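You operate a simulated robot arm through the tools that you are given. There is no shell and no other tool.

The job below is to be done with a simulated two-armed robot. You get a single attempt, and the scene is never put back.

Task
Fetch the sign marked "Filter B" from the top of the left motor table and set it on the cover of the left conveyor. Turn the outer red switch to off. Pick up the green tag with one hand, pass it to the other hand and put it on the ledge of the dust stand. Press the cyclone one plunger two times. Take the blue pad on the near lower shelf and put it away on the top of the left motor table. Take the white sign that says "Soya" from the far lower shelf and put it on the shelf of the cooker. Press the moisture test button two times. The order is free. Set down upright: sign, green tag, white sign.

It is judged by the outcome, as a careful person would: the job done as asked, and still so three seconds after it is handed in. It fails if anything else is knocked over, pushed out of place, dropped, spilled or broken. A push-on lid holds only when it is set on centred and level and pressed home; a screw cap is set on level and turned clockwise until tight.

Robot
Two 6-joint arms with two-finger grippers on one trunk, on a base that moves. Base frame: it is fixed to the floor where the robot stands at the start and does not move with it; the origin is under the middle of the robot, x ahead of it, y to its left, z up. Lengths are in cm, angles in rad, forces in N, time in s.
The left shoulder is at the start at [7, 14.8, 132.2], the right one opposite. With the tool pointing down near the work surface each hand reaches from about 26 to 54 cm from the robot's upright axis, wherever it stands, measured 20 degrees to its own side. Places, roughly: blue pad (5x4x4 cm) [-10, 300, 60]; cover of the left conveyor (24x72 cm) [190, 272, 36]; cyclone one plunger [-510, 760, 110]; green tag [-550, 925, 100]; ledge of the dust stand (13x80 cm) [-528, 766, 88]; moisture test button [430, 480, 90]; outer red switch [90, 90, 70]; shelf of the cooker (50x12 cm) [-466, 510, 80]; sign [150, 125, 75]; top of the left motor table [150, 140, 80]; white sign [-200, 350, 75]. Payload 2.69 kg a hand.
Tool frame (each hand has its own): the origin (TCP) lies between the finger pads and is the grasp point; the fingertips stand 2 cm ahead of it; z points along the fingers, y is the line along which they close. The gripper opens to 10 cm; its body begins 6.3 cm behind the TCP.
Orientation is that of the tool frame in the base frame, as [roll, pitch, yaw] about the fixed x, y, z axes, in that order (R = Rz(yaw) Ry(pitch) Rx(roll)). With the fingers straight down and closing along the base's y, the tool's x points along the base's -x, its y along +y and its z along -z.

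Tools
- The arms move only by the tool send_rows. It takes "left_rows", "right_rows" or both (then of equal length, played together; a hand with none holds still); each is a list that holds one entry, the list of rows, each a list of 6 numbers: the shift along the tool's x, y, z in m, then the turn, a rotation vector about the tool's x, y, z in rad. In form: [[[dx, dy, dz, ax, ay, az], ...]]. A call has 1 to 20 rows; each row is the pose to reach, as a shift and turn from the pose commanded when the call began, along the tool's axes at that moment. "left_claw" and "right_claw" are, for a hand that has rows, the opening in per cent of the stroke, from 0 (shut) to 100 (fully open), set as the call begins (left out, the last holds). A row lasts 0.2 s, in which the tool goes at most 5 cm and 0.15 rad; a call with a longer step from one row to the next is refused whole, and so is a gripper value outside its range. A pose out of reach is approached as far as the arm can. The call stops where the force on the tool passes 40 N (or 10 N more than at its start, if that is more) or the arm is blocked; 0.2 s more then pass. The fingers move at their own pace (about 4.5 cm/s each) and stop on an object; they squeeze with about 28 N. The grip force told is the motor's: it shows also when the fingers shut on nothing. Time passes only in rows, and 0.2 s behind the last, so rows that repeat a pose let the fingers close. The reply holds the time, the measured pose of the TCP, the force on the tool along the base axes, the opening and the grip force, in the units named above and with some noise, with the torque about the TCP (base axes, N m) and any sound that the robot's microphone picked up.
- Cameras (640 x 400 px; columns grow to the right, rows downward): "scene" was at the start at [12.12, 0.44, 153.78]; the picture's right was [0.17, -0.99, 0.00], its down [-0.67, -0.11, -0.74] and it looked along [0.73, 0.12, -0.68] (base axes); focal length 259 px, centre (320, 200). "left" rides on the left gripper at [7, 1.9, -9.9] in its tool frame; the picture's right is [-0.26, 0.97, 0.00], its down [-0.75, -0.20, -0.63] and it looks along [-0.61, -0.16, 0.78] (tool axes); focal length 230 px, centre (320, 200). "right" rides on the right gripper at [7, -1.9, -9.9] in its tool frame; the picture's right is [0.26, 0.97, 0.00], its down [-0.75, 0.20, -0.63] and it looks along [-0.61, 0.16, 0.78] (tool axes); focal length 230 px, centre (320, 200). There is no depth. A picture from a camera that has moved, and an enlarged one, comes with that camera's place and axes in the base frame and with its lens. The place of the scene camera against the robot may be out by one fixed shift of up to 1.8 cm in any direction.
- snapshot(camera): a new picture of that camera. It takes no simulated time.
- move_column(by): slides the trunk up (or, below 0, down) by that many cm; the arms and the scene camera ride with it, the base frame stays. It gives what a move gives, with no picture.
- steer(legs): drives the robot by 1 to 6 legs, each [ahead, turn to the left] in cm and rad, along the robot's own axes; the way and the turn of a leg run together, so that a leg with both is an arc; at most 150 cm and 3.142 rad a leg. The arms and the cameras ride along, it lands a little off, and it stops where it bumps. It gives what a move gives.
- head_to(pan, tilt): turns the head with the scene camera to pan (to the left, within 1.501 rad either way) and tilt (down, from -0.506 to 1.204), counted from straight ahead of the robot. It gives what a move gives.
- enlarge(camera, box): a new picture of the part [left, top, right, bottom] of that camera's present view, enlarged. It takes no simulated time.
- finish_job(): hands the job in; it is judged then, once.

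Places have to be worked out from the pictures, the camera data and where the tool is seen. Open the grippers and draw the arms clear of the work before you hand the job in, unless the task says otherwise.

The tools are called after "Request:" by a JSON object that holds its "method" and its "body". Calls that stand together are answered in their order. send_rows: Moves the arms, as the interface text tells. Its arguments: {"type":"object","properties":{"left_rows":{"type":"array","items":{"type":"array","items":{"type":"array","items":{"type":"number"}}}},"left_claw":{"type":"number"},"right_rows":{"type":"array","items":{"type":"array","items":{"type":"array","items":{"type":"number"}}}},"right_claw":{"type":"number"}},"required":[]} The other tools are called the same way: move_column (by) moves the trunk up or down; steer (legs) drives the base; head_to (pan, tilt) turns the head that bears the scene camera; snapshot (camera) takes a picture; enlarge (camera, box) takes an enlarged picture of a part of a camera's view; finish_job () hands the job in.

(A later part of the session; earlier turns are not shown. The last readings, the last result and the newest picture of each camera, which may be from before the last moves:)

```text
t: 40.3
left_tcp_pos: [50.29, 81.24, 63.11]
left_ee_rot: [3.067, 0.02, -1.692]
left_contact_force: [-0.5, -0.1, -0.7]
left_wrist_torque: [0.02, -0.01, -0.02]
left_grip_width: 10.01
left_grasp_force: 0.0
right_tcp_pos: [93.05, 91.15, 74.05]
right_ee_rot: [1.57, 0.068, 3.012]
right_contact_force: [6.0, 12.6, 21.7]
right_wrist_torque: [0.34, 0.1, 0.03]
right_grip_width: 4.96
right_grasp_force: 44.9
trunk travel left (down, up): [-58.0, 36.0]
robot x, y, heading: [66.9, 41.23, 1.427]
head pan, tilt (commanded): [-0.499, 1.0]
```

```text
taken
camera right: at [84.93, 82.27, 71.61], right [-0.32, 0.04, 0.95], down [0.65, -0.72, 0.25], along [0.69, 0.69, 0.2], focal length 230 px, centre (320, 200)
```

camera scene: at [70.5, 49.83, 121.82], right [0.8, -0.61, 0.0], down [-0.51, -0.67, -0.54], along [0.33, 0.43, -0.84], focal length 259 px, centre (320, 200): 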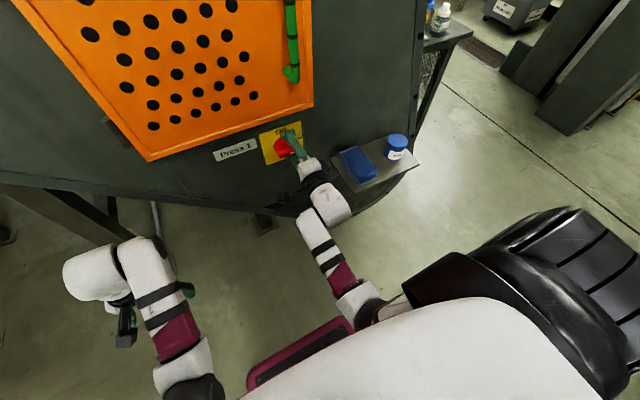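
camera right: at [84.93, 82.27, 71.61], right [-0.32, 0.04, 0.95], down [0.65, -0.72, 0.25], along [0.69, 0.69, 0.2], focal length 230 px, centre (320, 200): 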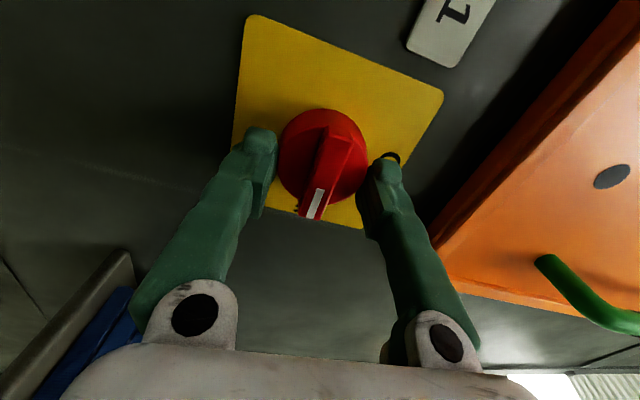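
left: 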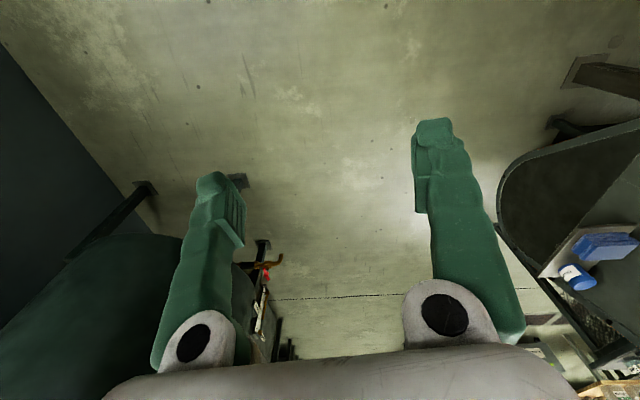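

Still on the disc (4.96 cm), so the knob stands out further than I judged. I back off another 0.9 cm and close again.

Request:
{"method": "send_rows", "body": {"right_rows": [[[0, 0, 0, 0, 0, 0], [0, 0, 0, 0, 0, 0], [0, 0, -0.005, 0, 0, 0], [0, 0, -0.009, 0, 0, 0], [0, 0, -0.009, 0, 0, 0]]], "right_claw": 60}}

Request:
{"method": "send_rows", "body": {"right_rows": [[[0, 0, 0, 0, 0, 0], [0, 0, 0, 0, 0, 0], [0, 0, 0, 0, 0, 0], [0, 0, 0, 0, 0, 0], [0, 0, 0, 0, 0, 0], [0, 0, 0, 0, 0, 0]]], "right_claw": 0}}

Request:
{"method": "snapshot", "body": {"camera": "right"}}

```text
t: 41.5
left_tcp_pos: [50.32, 81.27, 63.0]
left_ee_rot: [3.066, 0.019, -1.693]
left_contact_force: [0.1, 0.1, 0.6]
left_wrist_torque: [-0.03, -0.03, 0.02]
left_grip_width: 9.97
left_grasp_force: 0.0
right_tcp_pos: [92.91, 90.33, 73.69]
right_ee_rot: [1.578, 0.067, 3.013]
right_contact_force: [0.2, 0.3, 0.1]
right_wrist_torque: [0.01, 0.0, -0.01]
right_grip_width: 5.99
right_grasp_force: 0.0
trunk travel left (down, up): [-58.0, 36.0]
robot x, y, heading: [66.8, 40.92, 1.428]
head pan, tilt (commanded): [-0.499, 1.0]
```

```text
t: 42.9
left_tcp_pos: [50.32, 81.21, 63.07]
left_ee_rot: [3.067, 0.019, -1.69]
left_contact_force: [-1.0, -0.1, -0.5]
left_wrist_torque: [0.02, 0.01, -0.01]
left_grip_width: 10.0
left_grasp_force: 0.0
right_tcp_pos: [92.87, 90.3, 73.96]
right_ee_rot: [1.569, 0.065, 3.012]
right_contact_force: [7.4, 9.7, 21.6]
right_wrist_torque: [0.22, 0.14, 0.12]
right_grip_width: 1.31
right_grasp_force: 39.6
trunk travel left (down, up): [-58.0, 36.0]
robot x, y, heading: [66.68, 41.36, 1.43]
head pan, tilt (commanded): [-0.499, 1.0]
```

```text
taken
camera right: at [84.8, 81.38, 71.6], right [-0.32, 0.04, 0.95], down [0.65, -0.72, 0.25], along [0.69, 0.69, 0.2], focal length 230 px, centre (320, 200)
```

right: 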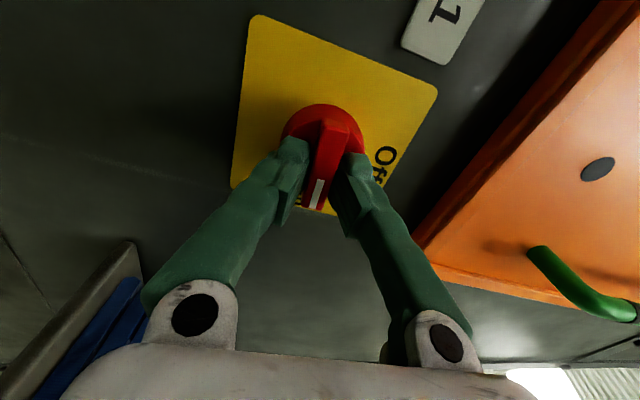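

The fingers now hold the bar (1.31 cm). I turn the hand a quarter turn counter-clockwise about the knob centre.

Request:
{"method": "send_rows", "body": {"right_rows": [[[0.0, 0.0007, 0, 0, 0, -0.13], [0.0002, 0.0013, 0, 0, 0, -0.26], [0.0004, 0.0019, 0, 0, 0, -0.39], [0.0007, 0.0025, 0, 0, 0, -0.52], [0.001, 0.003, 0, 0, 0, -0.65], [0.0014, 0.0035, 0, 0, 0, -0.78], [0.0019, 0.0039, 0, 0, 0, -0.91], [0.0025, 0.0043, 0, 0, 0, -1.04], [0.003, 0.0046, 0, 0, 0, -1.17], [0.0037, 0.0048, 0, 0, 0, -1.3], [0.0043, 0.005, 0, 0, 0, -1.43], [0.005, 0.005, 0, 0, 0, -1.56], [0.005, 0.005, 0, 0, 0, -1.56]]], "right_claw": 0}}

Request:
{"method": "snapshot", "body": {"camera": "right"}}

Request:
{"method": "enlarge", "body": {"camera": "scene", "box": [200, 80, 400, 205]}}

```text
t: 45.7
left_tcp_pos: [50.2, 81.27, 63.05]
left_ee_rot: [3.069, 0.021, -1.69]
left_contact_force: [1.2, -0.1, -0.5]
left_wrist_torque: [0.01, 0.0, 0.03]
left_grip_width: 10.03
left_grasp_force: 0.0
right_tcp_pos: [92.25, 90.14, 74.4]
right_ee_rot: [-1.605, 1.509, -0.162]
right_contact_force: [-4.2, 8.1, 17.2]
right_wrist_torque: [0.36, 0.68, 0.03]
right_grip_width: 1.35
right_grasp_force: 40.3
trunk travel left (down, up): [-58.0, 36.0]
robot x, y, heading: [66.82, 40.83, 1.429]
head pan, tilt (commanded): [-0.499, 1.0]
```

```text
taken
camera right: at [93.36, 80.22, 67.47], right [-0.94, 0.12, -0.32], down [-0.33, -0.59, 0.74], along [-0.1, 0.8, 0.6], focal length 230 px, centre (320, 200)
```

right: 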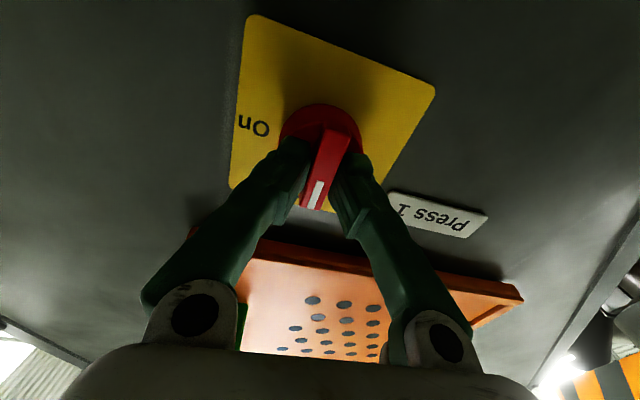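

```text
3.20 times, centred on (300, 142) of scene
camera zoom: at [70.27, 50.53, 121.83], right [0.8, -0.6, 0.0], down [-0.5, -0.68, -0.54], along [0.32, 0.43, -0.84], focal length 828 px, centre (384, 384)
```

zoom: 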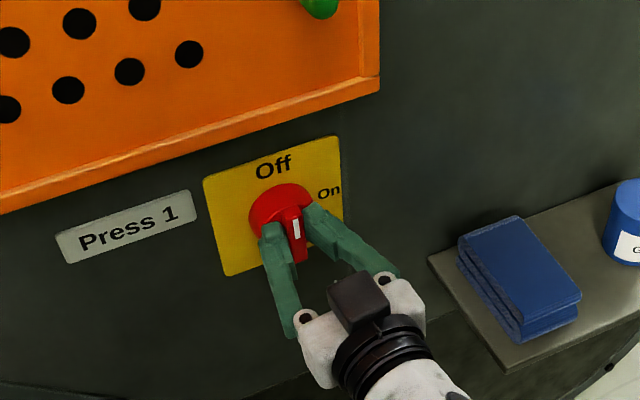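

The white mark now points up to "Off". I open the fingers and draw straight back to check.

Request:
{"method": "send_rows", "body": {"right_rows": [[[0, 0, 0, 0, 0, 0], [0, 0, 0, 0, 0, 0], [0, 0, 0, 0, 0, 0], [0, 0, -0.03, 0, 0, 0], [0, 0, -0.06, 0, 0, 0], [0, 0, -0.09, 0, 0, 0]]], "right_claw": 60}}

Request:
{"method": "snapshot", "body": {"camera": "right"}}

Request:
{"method": "enlarge", "body": {"camera": "scene", "box": [200, 80, 400, 205]}}

```text
t: 47.1
left_tcp_pos: [50.32, 81.27, 63.01]
left_ee_rot: [3.066, 0.021, -1.691]
left_contact_force: [0.2, -0.4, 0.0]
left_wrist_torque: [-0.01, 0.01, -0.01]
left_grip_width: 10.02
left_grasp_force: 0.0
right_tcp_pos: [92.39, 81.42, 74.34]
right_ee_rot: [-1.566, 1.413, -0.081]
right_contact_force: [-0.7, 0.2, -0.1]
right_wrist_torque: [0.01, -0.04, -0.04]
right_grip_width: 6.03
right_grasp_force: 0.1
trunk travel left (down, up): [-58.0, 36.0]
robot x, y, heading: [66.81, 41.14, 1.432]
head pan, tilt (commanded): [-0.499, 1.0]
```

```text
taken
camera right: at [94.52, 71.32, 67.72], right [-0.91, 0.08, -0.41], down [-0.37, -0.6, 0.71], along [-0.19, 0.8, 0.58], focal length 230 px, centre (320, 200)
```

right: 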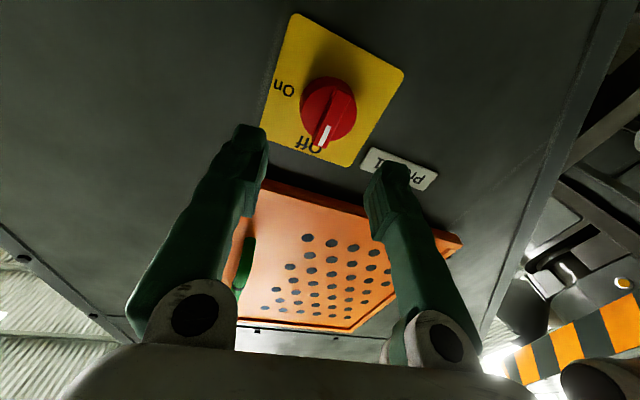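

```text
3.20 times, centred on (300, 142) of scene
camera zoom: at [70.52, 50.54, 121.82], right [0.8, -0.6, 0.0], down [-0.5, -0.67, -0.54], along [0.32, 0.43, -0.84], focal length 828 px, centre (384, 384)
```

zoom: 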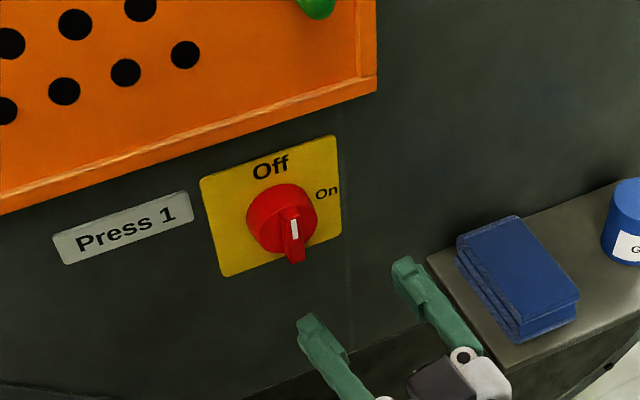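

The switch is at "Off". Next I go for the "Filter B" sign: back away, turn right and look toward the motor table.

Request:
{"method": "steer", "body": {"legs": [[-32, 0], [0, -1.0]]}}

Request:
{"method": "head_to", "body": {"pan": 0.3, "tilt": 0.4}}

Request:
{"method": "snapshot", "body": {"camera": "scene"}}

```text
t: 51.7
left_tcp_pos: [86.84, 44.95, 62.96]
left_ee_rot: [3.067, 0.021, -2.684]
left_contact_force: [0.0, 0.0, -0.4]
left_wrist_torque: [-0.02, 0.0, 0.0]
left_grip_width: 10.0
left_grasp_force: 0.0
right_tcp_pos: [109.66, 9.38, 73.61]
right_ee_rot: [-1.695, 1.41, -1.209]
right_contact_force: [0.5, 0.0, 0.0]
right_wrist_torque: [-0.03, 0.04, 0.0]
right_grip_width: 5.99
right_grasp_force: 0.0
trunk travel left (down, up): [-58.0, 36.0]
robot x, y, heading: [62.32, 9.14, 0.44]
head pan, tilt (commanded): [-0.499, 1.0]
```

```text
t: 52.9
left_tcp_pos: [87.0, 44.95, 63.01]
left_ee_rot: [3.066, 0.021, -2.683]
left_contact_force: [-0.7, 0.3, 0.1]
left_wrist_torque: [-0.01, -0.05, 0.0]
left_grip_width: 10.01
left_grasp_force: 0.1
right_tcp_pos: [109.86, 9.22, 73.7]
right_ee_rot: [-1.695, 1.406, -1.204]
right_contact_force: [1.4, -0.6, 0.9]
right_wrist_torque: [0.0, -0.01, -0.03]
right_grip_width: 6.0
right_grasp_force: 0.1
trunk travel left (down, up): [-58.0, 36.0]
robot x, y, heading: [62.19, 9.12, 0.439]
head pan, tilt (commanded): [0.3, 0.4]
```

```text
taken
camera scene: at [72.56, 16.64, 126.83], right [0.67, -0.74, 0.0], down [-0.29, -0.26, -0.92], along [0.68, 0.62, -0.39], focal length 259 px, centre (320, 200)
```

scene: 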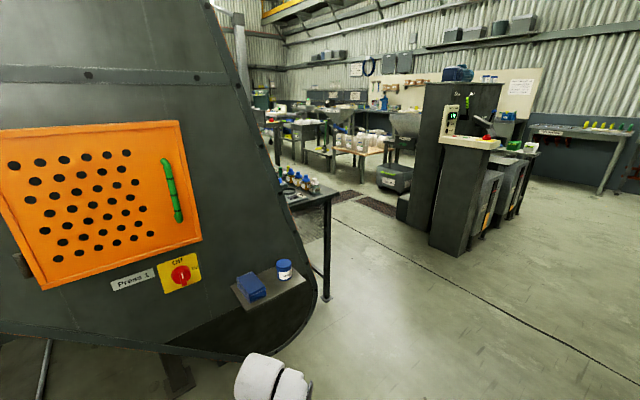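

The way ahead is clear. I turn to heading 0, drive to about x=155, then turn left to face the motor table.

Request:
{"method": "steer", "body": {"legs": [[0, -0.36], [92, 0], [0, 1.49]]}}

Request:
{"method": "head_to", "body": {"pan": 0.1, "tilt": 0.5}}

Request:
{"method": "snapshot", "body": {"camera": "scene"}}

```text
t: 62.4
left_tcp_pos: [132.64, 54.04, 63.03]
left_ee_rot: [3.066, 0.018, -1.559]
left_contact_force: [0.4, -0.9, 0.6]
left_wrist_torque: [-0.06, 0.02, 0.02]
left_grip_width: 10.0
left_grasp_force: 0.0
right_tcp_pos: [174.57, 59.13, 73.6]
right_ee_rot: [-1.71, 1.407, -0.095]
right_contact_force: [0.9, -0.3, 0.3]
right_wrist_torque: [-0.01, 0.01, 0.0]
right_grip_width: 6.01
right_grasp_force: 0.1
trunk travel left (down, up): [-58.0, 36.0]
robot x, y, heading: [154.24, 16.19, 1.565]
head pan, tilt (commanded): [0.3, 0.4]
```

```text
t: 63.2
left_tcp_pos: [132.57, 54.11, 62.97]
left_ee_rot: [3.067, 0.019, -1.557]
left_contact_force: [0.0, -0.3, 0.6]
left_wrist_torque: [-0.03, 0.02, 0.01]
left_grip_width: 9.99
left_grasp_force: 0.0
right_tcp_pos: [174.74, 59.11, 73.51]
right_ee_rot: [-1.709, 1.405, -0.092]
right_contact_force: [0.3, -0.7, -0.1]
right_wrist_torque: [-0.02, -0.01, 0.0]
right_grip_width: 6.01
right_grasp_force: 0.1
trunk travel left (down, up): [-58.0, 36.0]
robot x, y, heading: [153.87, 16.21, 1.562]
head pan, tilt (commanded): [0.099, 0.499]
```

```text
taken
camera scene: at [152.29, 29.44, 125.92], right [1.0, 0.09, 0.0], down [0.04, -0.48, -0.88], along [-0.08, 0.87, -0.48], focal length 259 px, centre (320, 200)
```

scene: 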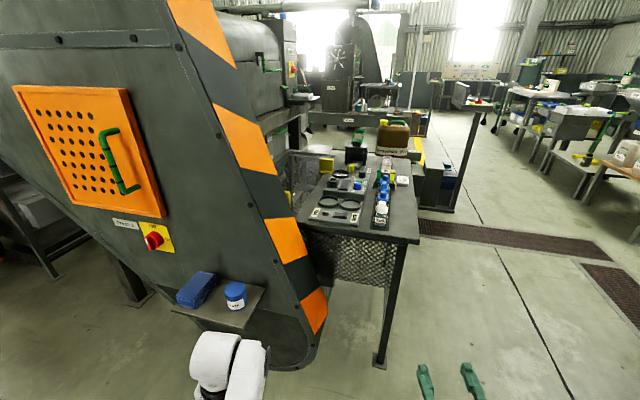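

The motor table is ahead with several items on it. I enlarge that part to find the "Filter B" sign.

Request:
{"method": "enlarge", "body": {"camera": "scene", "box": [290, 110, 450, 250]}}

Request:
{"method": "enlarge", "body": {"camera": "scene", "box": [300, 140, 400, 230]}}

```text
2.86 times, centred on (370, 180) of scene
camera zoom: at [152.29, 29.44, 125.92], right [1.0, 0.09, 0.0], down [0.04, -0.48, -0.88], along [-0.08, 0.87, -0.48], focal length 739 px, centre (177, 257)
```

zoom: 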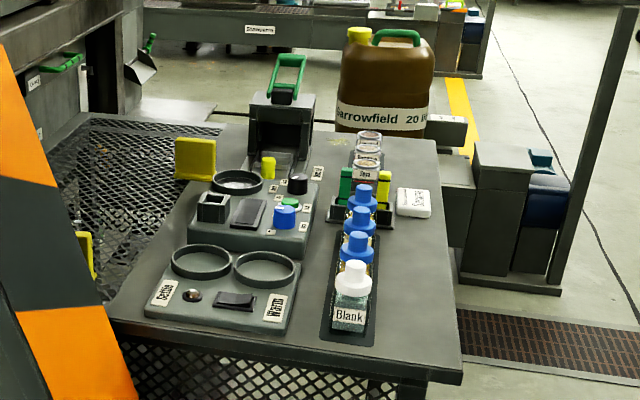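

```text
4.44 times, centred on (350, 185) of scene
camera zoom: at [152.29, 29.44, 125.92], right [1.0, 0.09, 0.0], down [0.04, -0.48, -0.88], along [-0.08, 0.87, -0.48], focal length 1150 px, centre (187, 267)
```

zoom: 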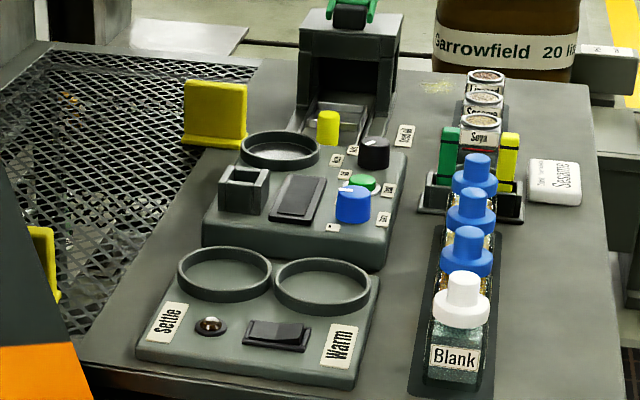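

There are yellow stand-up signs at about [145, 142] and [130, 124], with the text side not visible from here. I raise the trunk and drive round to the right side of the table to see them.

Request:
{"method": "move_column", "body": {"by": 30}}

Request:
{"method": "steer", "body": {"legs": [[0, -0.95], [86, 0], [0, 0.95], [75, 0]]}}

Request:
{"method": "head_to", "body": {"pan": 1.4, "tilt": 0.5}}

Request:
{"method": "snapshot", "body": {"camera": "scene"}}

```text
t: 66.2
left_tcp_pos: [132.54, 53.96, 93.0]
left_ee_rot: [3.067, 0.021, -1.558]
left_contact_force: [0.5, -0.2, -0.3]
left_wrist_torque: [-0.01, 0.0, 0.01]
left_grip_width: 10.01
left_grasp_force: 0.0
right_tcp_pos: [174.71, 59.17, 103.56]
right_ee_rot: [-1.712, 1.407, -0.095]
right_contact_force: [0.8, -1.3, -0.1]
right_wrist_torque: [-0.02, 0.04, 0.03]
right_grip_width: 6.0
right_grasp_force: 0.0
trunk travel left (down, up): [-88.0, 6.0]
robot x, y, heading: [154.62, 16.39, 1.563]
head pan, tilt (commanded): [0.099, 0.499]
```

```text
t: 79.2
left_tcp_pos: [203.43, 178.8, 93.14]
left_ee_rot: [3.068, 0.019, -1.554]
left_contact_force: [0.3, -0.2, -0.1]
left_wrist_torque: [0.0, 0.0, 0.0]
left_grip_width: 9.97
left_grasp_force: 0.1
right_tcp_pos: [245.3, 183.91, 103.5]
right_ee_rot: [-1.705, 1.409, -0.088]
right_contact_force: [0.0, -0.1, -0.1]
right_wrist_torque: [-0.01, 0.01, 0.04]
right_grip_width: 6.04
right_grasp_force: 0.1
trunk travel left (down, up): [-88.0, 6.0]
robot x, y, heading: [224.8, 141.17, 1.567]
head pan, tilt (commanded): [0.099, 0.499]
```

```text
t: 80.7
left_tcp_pos: [203.23, 178.75, 92.98]
left_ee_rot: [3.068, 0.021, -1.555]
left_contact_force: [0.3, 0.5, -0.3]
left_wrist_torque: [-0.03, -0.02, 0.0]
left_grip_width: 9.96
left_grasp_force: 0.1
right_tcp_pos: [245.23, 184.01, 103.56]
right_ee_rot: [-1.713, 1.405, -0.091]
right_contact_force: [-0.3, 0.3, -1.0]
right_wrist_torque: [0.03, 0.02, -0.02]
right_grip_width: 6.02
right_grasp_force: 0.1
trunk travel left (down, up): [-88.0, 6.0]
robot x, y, heading: [224.99, 141.22, 1.568]
head pan, tilt (commanded): [1.4, 0.499]
```

```text
taken
camera scene: at [214.98, 146.83, 155.92], right [0.17, 0.98, 0.0], down [0.47, -0.08, -0.88], along [-0.86, 0.15, -0.48], focal length 259 px, centre (320, 200)
```

scene: 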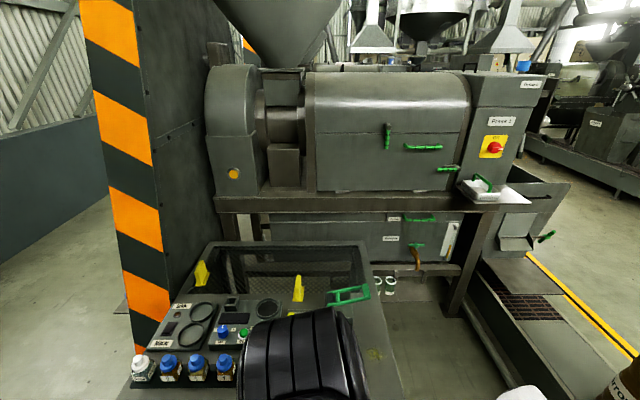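

I zoom in on the yellow signs on the table from this side.

Request:
{"method": "enlarge", "body": {"camera": "scene", "box": [120, 230, 400, 400]}}

```text
2.29 times, centred on (260, 315) of scene
camera zoom: at [214.98, 146.83, 155.92], right [0.17, 0.98, 0.0], down [0.47, -0.08, -0.88], along [-0.86, 0.15, -0.48], focal length 591 px, centre (457, -63)
```

zoom: 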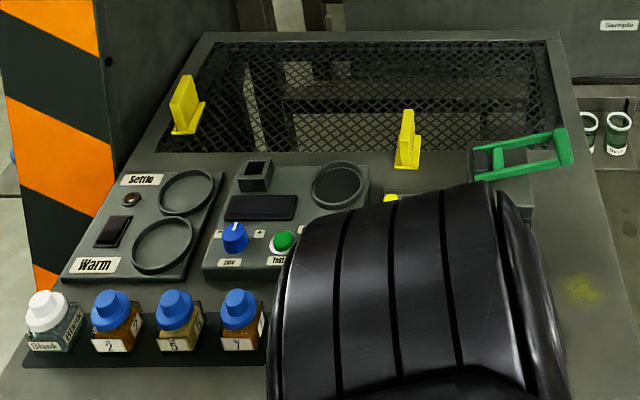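

The signs face along y, with text apparently on the far side. I drive a bit further and turn so I can look back at their other faces.

Request:
{"method": "steer", "body": {"legs": [[45, 0], [0, 0.8]]}}

Request:
{"method": "head_to", "body": {"pan": 1.45, "tilt": 0.5}}

Request:
{"method": "snapshot", "body": {"camera": "scene"}}

```text
t: 85.5
left_tcp_pos: [183.13, 196.5, 93.02]
left_ee_rot: [3.066, 0.019, -0.749]
left_contact_force: [-1.2, -0.4, -0.2]
left_wrist_torque: [0.02, -0.02, 0.0]
left_grip_width: 9.99
left_grasp_force: 0.1
right_tcp_pos: [208.59, 230.41, 103.5]
right_ee_rot: [-1.728, 1.405, 0.694]
right_contact_force: [0.3, 0.2, -0.4]
right_wrist_torque: [0.01, -0.01, 0.05]
right_grip_width: 6.01
right_grasp_force: 0.1
trunk travel left (down, up): [-88.0, 6.0]
robot x, y, heading: [225.11, 186.06, 2.366]
head pan, tilt (commanded): [1.4, 0.499]
```

```text
t: 86.2
left_tcp_pos: [183.08, 196.6, 93.08]
left_ee_rot: [3.066, 0.017, -0.751]
left_contact_force: [0.3, 0.3, 0.9]
left_wrist_torque: [0.03, 0.0, -0.02]
left_grip_width: 10.01
left_grasp_force: 0.0
right_tcp_pos: [208.58, 230.4, 103.4]
right_ee_rot: [-1.728, 1.405, 0.697]
right_contact_force: [0.3, 0.0, -0.5]
right_wrist_torque: [-0.01, 0.02, -0.01]
right_grip_width: 6.01
right_grasp_force: 0.1
trunk travel left (down, up): [-88.0, 6.0]
robot x, y, heading: [225.26, 186.42, 2.371]
head pan, tilt (commanded): [1.45, 0.499]
```

```text
taken
camera scene: at [213.45, 182.87, 155.92], right [-0.63, 0.78, 0.0], down [0.37, 0.3, -0.88], along [-0.68, -0.55, -0.48], focal length 259 px, centre (320, 200)
```

scene: 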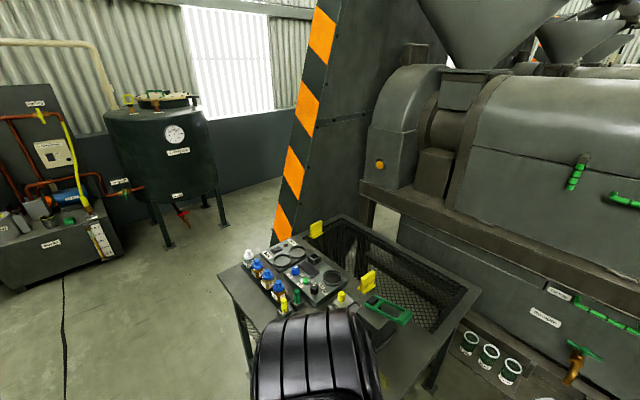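

Request:
{"method": "enlarge", "body": {"camera": "scene", "box": [220, 200, 480, 360]}}

Request:
{"method": "enlarge", "body": {"camera": "scene", "box": [290, 205, 400, 310]}}

```text
2.46 times, centred on (350, 280) of scene
camera zoom: at [213.45, 182.87, 155.92], right [-0.63, 0.78, 0.0], down [0.37, 0.3, -0.88], along [-0.68, -0.55, -0.48], focal length 637 px, centre (246, 3)
```

zoom: 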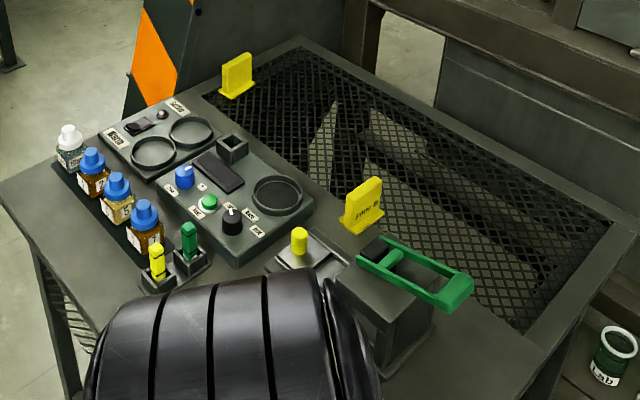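

```text
3.81 times, centred on (345, 258) of scene
camera zoom: at [213.45, 182.87, 155.92], right [-0.63, 0.78, 0.0], down [0.37, 0.3, -0.88], along [-0.68, -0.55, -0.48], focal length 985 px, centre (225, -19)
```

zoom: 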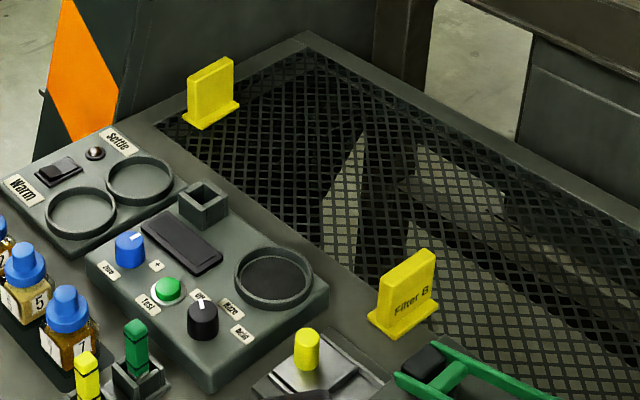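

The "Filter B" sign is the one at about [145, 151, 75], its plate facing along y. I look down to judge the size of my base before planning how close I can get to the table.

Request:
{"method": "head_to", "body": {"pan": 0.0, "tilt": 1.2}}

Request:
{"method": "snapshot", "body": {"camera": "scene"}}

Request:
{"method": "head_to", "body": {"pan": 1.45, "tilt": 1.2}}

Request:
{"method": "snapshot", "body": {"camera": "scene"}}

```text
t: 87.7
left_tcp_pos: [183.02, 196.43, 93.02]
left_ee_rot: [3.067, 0.019, -0.751]
left_contact_force: [-0.4, -1.0, 0.4]
left_wrist_torque: [0.0, -0.01, 0.02]
left_grip_width: 10.01
left_grasp_force: 0.0
right_tcp_pos: [208.57, 230.49, 103.36]
right_ee_rot: [-1.727, 1.405, 0.695]
right_contact_force: [-0.2, -0.1, 0.4]
right_wrist_torque: [0.02, -0.02, 0.0]
right_grip_width: 6.01
right_grasp_force: 0.1
trunk travel left (down, up): [-88.0, 6.0]
robot x, y, heading: [225.55, 185.96, 2.37]
head pan, tilt (commanded): [0.0, 1.201]
```

```text
taken
camera scene: at [216.52, 192.48, 150.55], right [0.7, 0.72, 0.0], down [0.67, -0.65, -0.36], along [-0.26, 0.25, -0.93], focal length 259 px, centre (320, 200)
```

scene: 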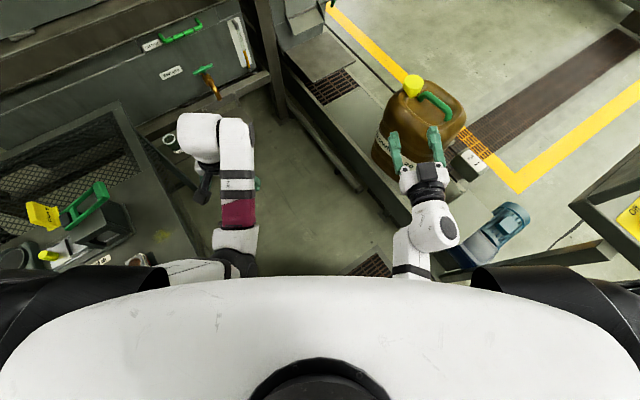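

```text
t: 89.3
left_tcp_pos: [183.09, 196.47, 92.95]
left_ee_rot: [3.066, 0.02, -0.751]
left_contact_force: [-0.1, -0.4, 0.1]
left_wrist_torque: [0.0, -0.01, -0.01]
left_grip_width: 10.01
left_grasp_force: 0.0
right_tcp_pos: [208.59, 230.28, 103.5]
right_ee_rot: [-1.726, 1.405, 0.694]
right_contact_force: [0.0, -0.5, 0.0]
right_wrist_torque: [-0.02, -0.04, 0.0]
right_grip_width: 6.0
right_grasp_force: 0.0
trunk travel left (down, up): [-88.0, 6.0]
robot x, y, heading: [225.55, 186.1, 2.372]
head pan, tilt (commanded): [1.45, 1.201]
```

```text
taken
camera scene: at [216.18, 185.08, 150.55], right [-0.63, 0.78, 0.0], down [0.73, 0.58, -0.36], along [-0.28, -0.23, -0.93], focal length 259 px, centre (320, 200)
```

scene: 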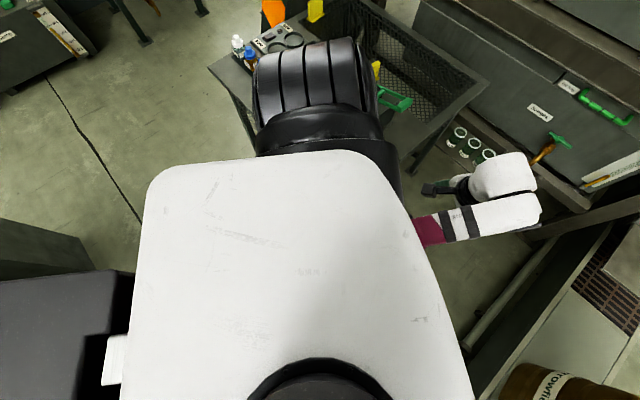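

My base does not stick out much in front. I test the left arm's reach here in free space: level the tool, raise it a little and extend it forward 16 cm.

Request:
{"method": "send_rows", "body": {"left_rows": [[[-0.02, 0, -0.02, 0.04, 0.009, 0], [-0.05, 0, -0.04, 0.075, 0.0174, 0], [-0.08, 0, -0.04, 0.075, 0.0174, 0], [-0.12, 0, -0.04, 0.075, 0.0174, 0], [-0.16, 0, -0.04, 0.075, 0.0174, 0], [-0.16, 0, -0.04, 0.075, 0.0174, 0]]], "left_claw": 60}}

```text
t: 90.7
left_tcp_pos: [171.56, 207.66, 97.48]
left_ee_rot: [3.141, 0.001, -0.751]
left_contact_force: [0.8, -0.1, 0.2]
left_wrist_torque: [-0.03, 0.02, 0.0]
left_grip_width: 6.0
left_grasp_force: 0.1
left hand out of reach, approached as far as the arm can: row 1, 2, 3
right_tcp_pos: [208.56, 230.32, 103.43]
right_ee_rot: [-1.724, 1.405, 0.697]
right_contact_force: [-0.1, -0.3, 0.3]
right_wrist_torque: [0.04, 0.0, 0.0]
right_grip_width: 6.03
right_grasp_force: 0.0
trunk travel left (down, up): [-88.0, 6.0]
robot x, y, heading: [224.96, 186.16, 2.375]
head pan, tilt (commanded): [1.45, 1.201]
```

It reached 53 cm ahead at z=97 with the tool straight down. I test a little further, also with a 0.4 rad forward tilt.

Request:
{"method": "send_rows", "body": {"left_rows": [[[-0.03, 0, 0, 0, 0, 0], [-0.06, 0, 0, 0, 0, 0], [-0.08, 0, 0.0, 0, 0, 0], [-0.08, 0, 0.0, 0, 0, 0]]], "left_claw": 60}}

Request:
{"method": "send_rows", "body": {"left_rows": [[[0, 0, 0.03, 0, 0, 0], [0, 0, 0.07, 0, 0, 0], [0, 0, 0.11, 0, 0, 0], [0, 0, 0.15, 0, 0, 0], [0, 0, 0.15, 0, 0, 0]]], "left_claw": 60}}

```text
t: 91.7
left_tcp_pos: [166.59, 211.36, 98.08]
left_ee_rot: [-3.14, 0.002, -0.75]
left_contact_force: [-0.3, 0.3, 0.1]
left_wrist_torque: [0.0, 0.01, -0.05]
left_grip_width: 6.01
left_grasp_force: 0.1
left hand out of reach, approached as far as the arm can: row 3, 4
right_tcp_pos: [208.51, 230.29, 103.43]
right_ee_rot: [-1.728, 1.406, 0.695]
right_contact_force: [-0.4, -0.8, -0.7]
right_wrist_torque: [0.01, 0.01, 0.01]
right_grip_width: 6.0
right_grasp_force: 0.0
trunk travel left (down, up): [-88.0, 6.0]
robot x, y, heading: [225.23, 186.06, 2.366]
head pan, tilt (commanded): [1.45, 1.201]
```

```text
t: 92.9
left_tcp_pos: [168.81, 207.83, 87.96]
left_ee_rot: [3.141, 0.001, -0.749]
left_contact_force: [-0.5, 0.4, 0.1]
left_wrist_torque: [0.0, 0.01, 0.01]
left_grip_width: 6.02
left_grasp_force: 0.0
left hand out of reach, approached as far as the arm can: row 1, 2, 3, 4, 5
right_tcp_pos: [208.45, 230.34, 103.42]
right_ee_rot: [-1.73, 1.406, 0.694]
right_contact_force: [0.2, 1.0, -0.1]
right_wrist_torque: [-0.03, -0.02, -0.04]
right_grip_width: 5.98
right_grasp_force: 0.0
trunk travel left (down, up): [-88.0, 6.0]
robot x, y, heading: [225.15, 186.2, 2.371]
head pan, tilt (commanded): [1.45, 1.201]
```

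Reach is about 58 cm ahead with the tool down, enough from the table's right side. I draw the left hand back and up, then drive to about [225, 169] facing the table.

Request:
{"method": "send_rows", "body": {"left_rows": [[[0.03, 0, -0.02, 0, 0, 0], [0.06, 0, -0.05, 0, 0, 0], [0.09, 0, -0.08, 0, 0, 0], [0.12, 0, -0.11, 0, 0, 0], [0.13, 0, -0.12, 0, 0, 0]]], "left_claw": 60}}

Request:
{"method": "steer", "body": {"legs": [[0, 2.34], [18, 0], [0, -1.57]]}}

Request:
{"method": "head_to", "body": {"pan": 0.1, "tilt": 0.75}}

Request:
{"method": "snapshot", "body": {"camera": "scene"}}

```text
t: 94.1
left_tcp_pos: [176.26, 200.88, 94.6]
left_ee_rot: [-3.142, 0.0, -0.748]
left_contact_force: [0.9, -0.3, -0.3]
left_wrist_torque: [0.03, -0.02, -0.02]
left_grip_width: 6.0
left_grasp_force: 0.1
left hand out of reach, approached as far as the arm can: row 3, 4, 5
right_tcp_pos: [208.53, 230.47, 103.41]
right_ee_rot: [-1.728, 1.404, 0.696]
right_contact_force: [0.5, -0.2, -0.2]
right_wrist_torque: [-0.03, 0.02, 0.01]
right_grip_width: 6.02
right_grasp_force: 0.1
trunk travel left (down, up): [-88.0, 6.0]
robot x, y, heading: [225.44, 186.24, 2.367]
head pan, tilt (commanded): [1.45, 1.201]
```

```text
t: 105.0
left_tcp_pos: [179.62, 144.65, 94.58]
left_ee_rot: [3.141, 0.0, 0.02]
left_contact_force: [-0.3, 0.3, -1.0]
left_wrist_torque: [-0.01, 0.01, 0.0]
left_grip_width: 5.98
left_grasp_force: 0.0
right_tcp_pos: [182.3, 188.15, 103.57]
right_ee_rot: [-1.719, 1.405, 1.477]
right_contact_force: [-0.4, 0.2, 0.0]
right_wrist_torque: [-0.02, 0.02, -0.02]
right_grip_width: 5.98
right_grasp_force: 0.1
trunk travel left (down, up): [-88.0, 6.0]
robot x, y, heading: [225.28, 167.94, 3.138]
head pan, tilt (commanded): [1.45, 1.201]
```

```text
t: 106.5
left_tcp_pos: [179.83, 144.66, 94.57]
left_ee_rot: [3.141, 0.002, 0.021]
left_contact_force: [0.0, -0.4, 0.1]
left_wrist_torque: [0.01, -0.03, 0.0]
left_grip_width: 5.99
left_grasp_force: 0.0
right_tcp_pos: [182.28, 188.23, 103.49]
right_ee_rot: [-1.717, 1.407, 1.478]
right_contact_force: [-0.3, -0.5, -0.3]
right_wrist_torque: [0.03, -0.01, -0.03]
right_grip_width: 5.98
right_grasp_force: 0.0
trunk travel left (down, up): [-88.0, 6.0]
robot x, y, heading: [225.35, 168.35, 3.139]
head pan, tilt (commanded): [0.099, 0.75]
```

```text
taken
camera scene: at [210.9, 166.29, 153.72], right [-0.1, 0.99, 0.0], down [0.68, 0.07, -0.73], along [-0.73, -0.07, -0.68], focal length 259 px, centre (320, 200)
```

scene: 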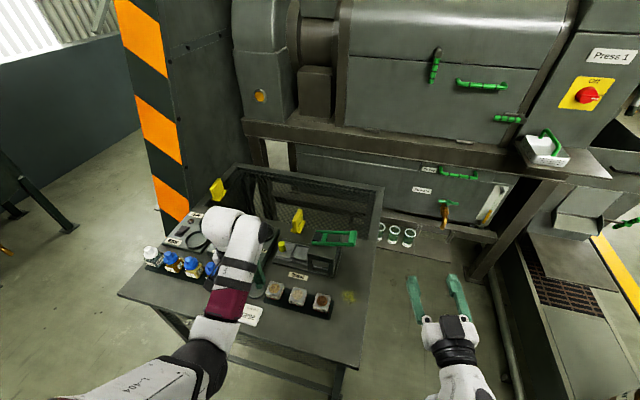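

The table is turned about 0.16 rad; its near edge runs from about [177, 98] to [190, 174], and the sign base is at about [145.6, 151]. I shift the robot to line the left shoulder up with the sign, square to the table edge.

Request:
{"method": "steer", "body": {"legs": [[0, 1.41], [13, 0], [0, -1.571]]}}

Request:
{"method": "head_to", "body": {"pan": 0.15, "tilt": 0.75}}

Request:
{"method": "snapshot", "body": {"camera": "scene"}}

```text
t: 115.1
left_tcp_pos: [174.77, 138.92, 94.57]
left_ee_rot: [-3.141, 0.002, -0.131]
left_contact_force: [0.0, -0.2, 0.4]
left_wrist_torque: [-0.02, -0.01, 0.0]
left_grip_width: 5.99
left_grasp_force: 0.2
right_tcp_pos: [183.9, 181.56, 103.52]
right_ee_rot: [-1.708, 1.406, 1.336]
right_contact_force: [0.1, -0.2, -0.3]
right_wrist_torque: [-0.01, 0.04, 0.0]
right_grip_width: 6.02
right_grasp_force: 0.1
trunk travel left (down, up): [-88.0, 6.0]
robot x, y, heading: [223.4, 154.76, 2.99]
head pan, tilt (commanded): [0.099, 0.75]
```

```text
t: 115.8
left_tcp_pos: [174.75, 138.99, 94.44]
left_ee_rot: [3.141, 0.004, -0.131]
left_contact_force: [-0.6, -1.2, 0.3]
left_wrist_torque: [0.01, -0.01, -0.02]
left_grip_width: 6.02
left_grasp_force: 0.1
right_tcp_pos: [183.93, 181.61, 103.64]
right_ee_rot: [-1.707, 1.406, 1.338]
right_contact_force: [0.0, -0.1, -0.2]
right_wrist_torque: [0.01, 0.03, 0.0]
right_grip_width: 6.01
right_grasp_force: 0.0
trunk travel left (down, up): [-88.0, 6.0]
robot x, y, heading: [223.35, 154.74, 2.989]
head pan, tilt (commanded): [0.15, 0.75]
```

```text
taken
camera scene: at [209.06, 155.0, 153.72], right [0.0, 1.0, 0.0], down [0.68, 0.0, -0.73], along [-0.73, 0.0, -0.68], focal length 259 px, centre (320, 200)
```

scene: 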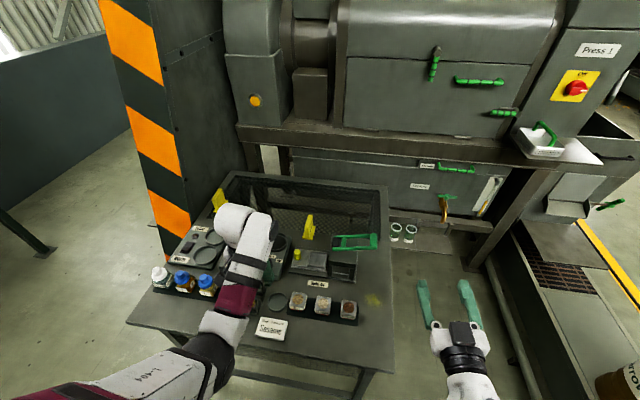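

I zoom in on the sign to see its exact orientation and its neighbours.

Request:
{"method": "enlarge", "body": {"camera": "scene", "box": [250, 190, 400, 330]}}

Request:
{"method": "snapshot", "body": {"camera": "left"}}

```text
2.86 times, centred on (325, 260) of scene
camera zoom: at [209.06, 155.0, 153.72], right [0.0, 1.0, 0.0], down [0.68, 0.0, -0.73], along [-0.73, 0.0, -0.68], focal length 739 px, centre (306, 29)
```

zoom: 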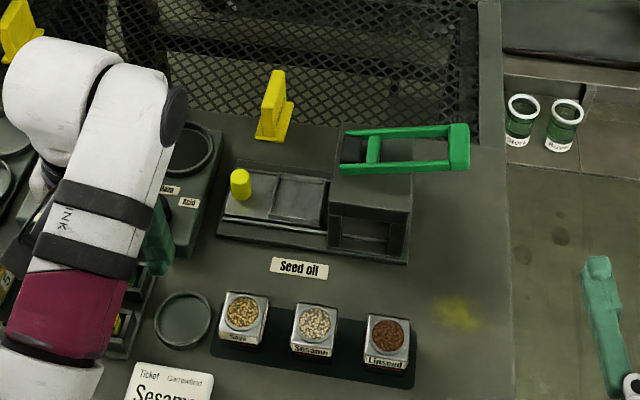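

```text
taken
camera left: at [181.31, 136.23, 104.57], right [-0.38, -0.92, 0.0], down [-0.72, 0.3, 0.63], along [-0.58, 0.24, -0.78], focal length 230 px, centre (320, 200)
```

left: 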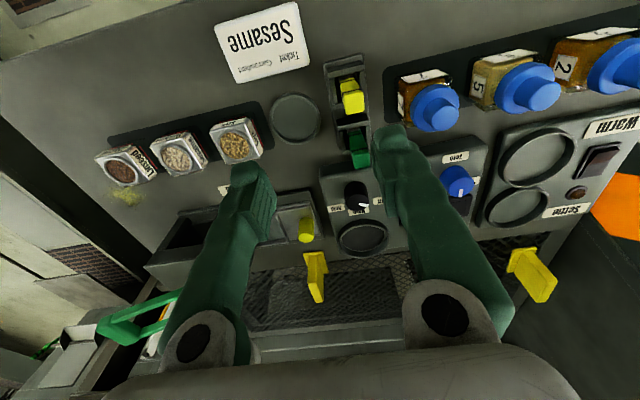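

Request:
{"method": "enlarge", "body": {"camera": "left", "box": [240, 200, 400, 320]}}

```text
3.33 times, centred on (320, 260) of left
camera zoom: at [181.31, 136.23, 104.57], right [-0.38, -0.92, 0.0], down [-0.72, 0.3, 0.63], along [-0.58, 0.24, -0.78], focal length 767 px, centre (320, 0)
```

zoom: 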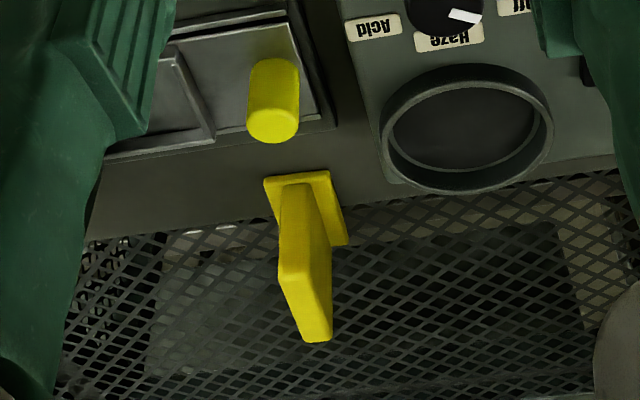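

The sign stands at about [143.6, 152.7] with its plate along heading 2.9, about 42 cm in from the edge, so I'll take it with the left tool tilted forward. I back off first, lower the trunk 28 cm and set up that posture clear of the table.

Request:
{"method": "steer", "body": {"legs": [[-24, 0]]}}

Request:
{"method": "move_column", "body": {"by": -28}}

Request:
{"method": "send_rows", "body": {"left_rows": [[[-0.02, 0, -0.03, 0, -0.07, 0], [-0.04, 0, -0.07, 0, -0.14, 0], [-0.06, 0, -0.11, 0, -0.21, 0], [-0.08, 0, -0.15, 0, -0.28, 0], [-0.1, 0, -0.19, 0, -0.36, 0], [-0.12, 0.01, -0.23, 0, -0.44, 0], [-0.13, 0.02, -0.27, 0, -0.52, 0], [-0.14, 0.03, -0.31, 0, -0.6, 0], [-0.14, 0.04, -0.34, 0, -0.68, 0], [-0.14, 0.06, -0.34, 0, -0.75, 0], [-0.14, 0.06, -0.34, 0, -0.75, 0]]], "left_claw": 50, "right_rows": [[[0, -0.01, 0, 0, 0, 0], [0, -0.02, 0, 0, 0, 0], [0, -0.03, 0, 0, 0, 0], [0, -0.04, 0, 0, 0, 0], [0, -0.05, 0, 0, 0, 0], [0, -0.06, 0, 0, 0, 0], [0, -0.07, 0, 0, 0, 0], [0, -0.08, 0, 0, 0, 0], [0, -0.09, 0, 0, 0, 0], [0, -0.1, 0, 0, 0, 0], [0, -0.1, 0, 0, 0, 0]]]}}

Request:
{"method": "snapshot", "body": {"camera": "scene"}}

```text
t: 117.5
left_tcp_pos: [198.32, 135.29, 94.52]
left_ee_rot: [3.141, 0.0, -0.129]
left_contact_force: [-0.6, 0.2, 0.0]
left_wrist_torque: [-0.01, -0.04, 0.01]
left_grip_width: 5.97
left_grasp_force: 0.0
right_tcp_pos: [207.41, 177.85, 103.45]
right_ee_rot: [-1.719, 1.406, 1.323]
right_contact_force: [-0.6, -0.6, 0.3]
right_wrist_torque: [-0.02, -0.04, 0.01]
right_grip_width: 5.97
right_grasp_force: 0.1
trunk travel left (down, up): [-88.0, 6.0]
robot x, y, heading: [247.12, 151.51, 2.991]
head pan, tilt (commanded): [0.15, 0.75]
```

```text
t: 120.4
left_tcp_pos: [198.6, 135.28, 66.61]
left_ee_rot: [3.142, 0.001, -0.13]
left_contact_force: [-0.5, -0.4, -0.6]
left_wrist_torque: [0.03, -0.01, -0.01]
left_grip_width: 6.0
left_grasp_force: 0.1
right_tcp_pos: [207.61, 177.83, 75.63]
right_ee_rot: [-1.706, 1.405, 1.338]
right_contact_force: [-0.3, -0.3, -0.3]
right_wrist_torque: [0.0, -0.02, 0.02]
right_grip_width: 5.99
right_grasp_force: 0.0
trunk travel left (down, up): [-60.0, 34.0]
robot x, y, heading: [247.04, 151.76, 2.998]
head pan, tilt (commanded): [0.15, 0.75]
```

```text
t: 122.8
left_tcp_pos: [183.78, 131.19, 100.6]
left_ee_rot: [-3.141, 0.753, -0.131]
left_contact_force: [0.2, 0.6, 0.3]
left_wrist_torque: [-0.05, 0.01, 0.0]
left_grip_width: 5.01
left_grasp_force: 0.0
left hand out of reach, approached as far as the arm can: row 1, 2, 3, 4, 5, 6, 7, 8, 9
right_tcp_pos: [208.53, 187.83, 77.2]
right_ee_rot: [-1.71, 1.405, 1.334]
right_contact_force: [0.3, -1.2, 0.1]
right_wrist_torque: [-0.02, 0.0, -0.02]
right_grip_width: 5.99
right_grasp_force: 0.0
trunk travel left (down, up): [-60.0, 34.0]
robot x, y, heading: [247.41, 151.51, 2.985]
head pan, tilt (commanded): [0.15, 0.75]
```

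```text
taken
camera scene: at [232.7, 151.43, 125.72], right [0.0, 1.0, 0.0], down [0.68, 0.0, -0.73], along [-0.73, 0.0, -0.68], focal length 259 px, centre (320, 200)
```

scene: 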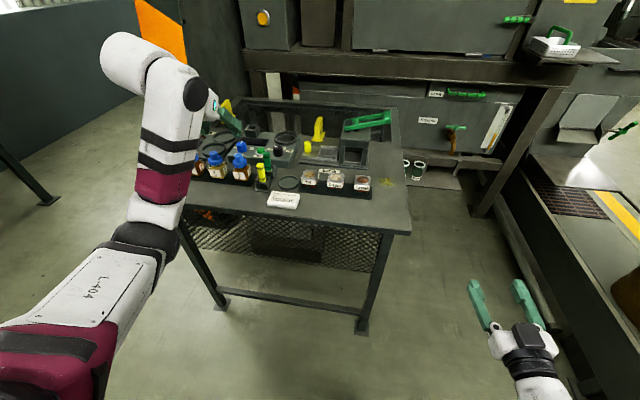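

The left tool is tilted forward at z=100. I bring it right by 15 cm in front of its shoulder, trim its yaw, then drive 30 cm forward and check.

Request:
{"method": "send_rows", "body": {"left_rows": [[[0, -0.03, 0, 0.015, 0, 0.015], [0, -0.06, 0, 0.03, 0, 0.03], [0, -0.09, 0, 0.045, 0, 0.045], [0, -0.12, 0, 0.06, 0, 0.06], [0, -0.15, 0, 0.071, 0, 0.076], [0, -0.155, 0, 0.071, 0, 0.076]]], "left_claw": 50}}

Request:
{"method": "steer", "body": {"legs": [[30, 0]]}}

Request:
{"method": "snapshot", "body": {"camera": "scene"}}

Request:
{"method": "snapshot", "body": {"camera": "left"}}

```text
t: 124.2
left_tcp_pos: [185.1, 146.9, 100.16]
left_ee_rot: [-3.141, 0.752, -0.234]
left_contact_force: [0.9, -0.2, -0.5]
left_wrist_torque: [0.02, 0.01, -0.03]
left_grip_width: 5.03
left_grasp_force: 0.0
left hand out of reach, approached as far as the arm can: row 1, 2, 3, 4, 5, 6
right_tcp_pos: [208.43, 187.71, 77.15]
right_ee_rot: [-1.708, 1.406, 1.337]
right_contact_force: [-0.7, -0.2, 0.2]
right_wrist_torque: [-0.01, 0.01, 0.01]
right_grip_width: 6.01
right_grasp_force: 0.0
trunk travel left (down, up): [-60.0, 34.0]
robot x, y, heading: [247.06, 151.63, 2.992]
head pan, tilt (commanded): [0.15, 0.75]
```

```text
t: 126.2
left_tcp_pos: [155.2, 151.41, 100.25]
left_ee_rot: [3.14, 0.75, -0.237]
left_contact_force: [-0.4, 0.7, 0.0]
left_wrist_torque: [0.0, -0.02, 0.02]
left_grip_width: 4.99
left_grasp_force: 0.1
right_tcp_pos: [178.84, 192.32, 77.18]
right_ee_rot: [-1.709, 1.406, 1.334]
right_contact_force: [0.1, -0.6, 1.0]
right_wrist_torque: [0.0, 0.01, 0.03]
right_grip_width: 6.0
right_grasp_force: 0.1
trunk travel left (down, up): [-60.0, 34.0]
robot x, y, heading: [217.25, 156.24, 2.99]
head pan, tilt (commanded): [0.15, 0.75]
```

```text
taken
camera scene: at [202.95, 155.93, 125.72], right [0.0, 1.0, 0.0], down [0.68, 0.0, -0.73], along [-0.73, 0.0, -0.68], focal length 259 px, centre (320, 200)
```

scene: 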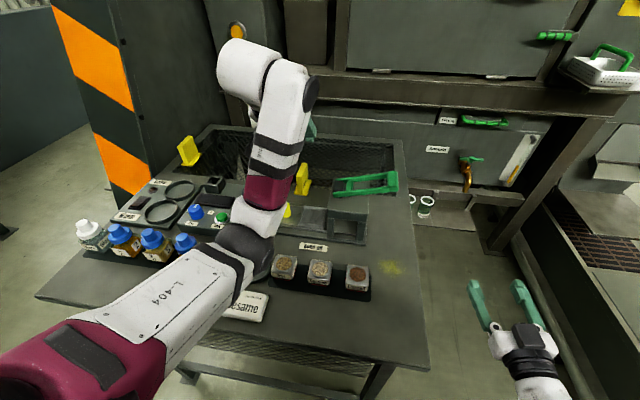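

```text
taken
camera left: at [166.27, 146.88, 102.81], right [-0.41, -0.9, 0.18], down [-0.07, 0.22, 0.97], along [-0.91, 0.38, -0.15], focal length 230 px, centre (320, 200)
```

left: 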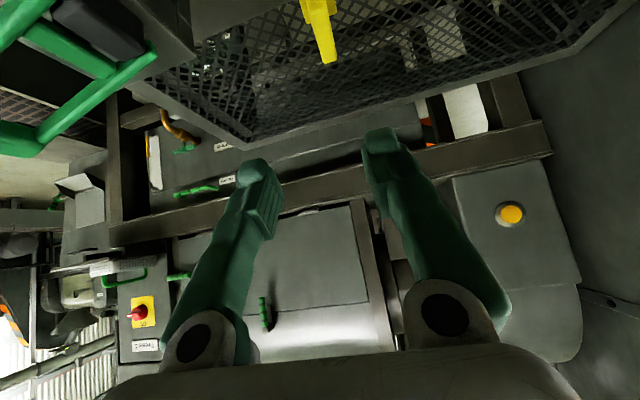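

The sign is ahead of the left hand, at the top of its picture. I zoom in on it there and in the scene view before descending.

Request:
{"method": "enlarge", "body": {"camera": "left", "box": [240, 0, 420, 110]}}

Request:
{"method": "enlarge", "body": {"camera": "scene", "box": [250, 140, 350, 240]}}

```text
3.56 times, centred on (330, 55) of left
camera zoom: at [166.27, 146.88, 102.81], right [-0.41, -0.9, 0.18], down [-0.07, 0.22, 0.97], along [-0.91, 0.38, -0.15], focal length 818 px, centre (284, 716)
```

zoom: 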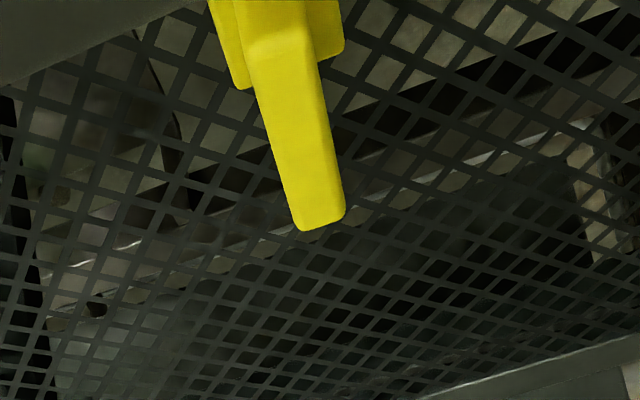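

```text
4.00 times, centred on (300, 190) of scene
camera zoom: at [202.95, 155.93, 125.72], right [0.0, 1.0, 0.0], down [0.68, 0.0, -0.73], along [-0.73, 0.0, -0.68], focal length 1035 px, centre (400, 240)
```

zoom: 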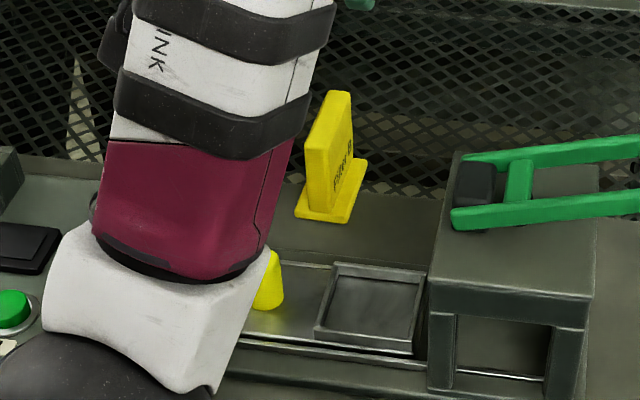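

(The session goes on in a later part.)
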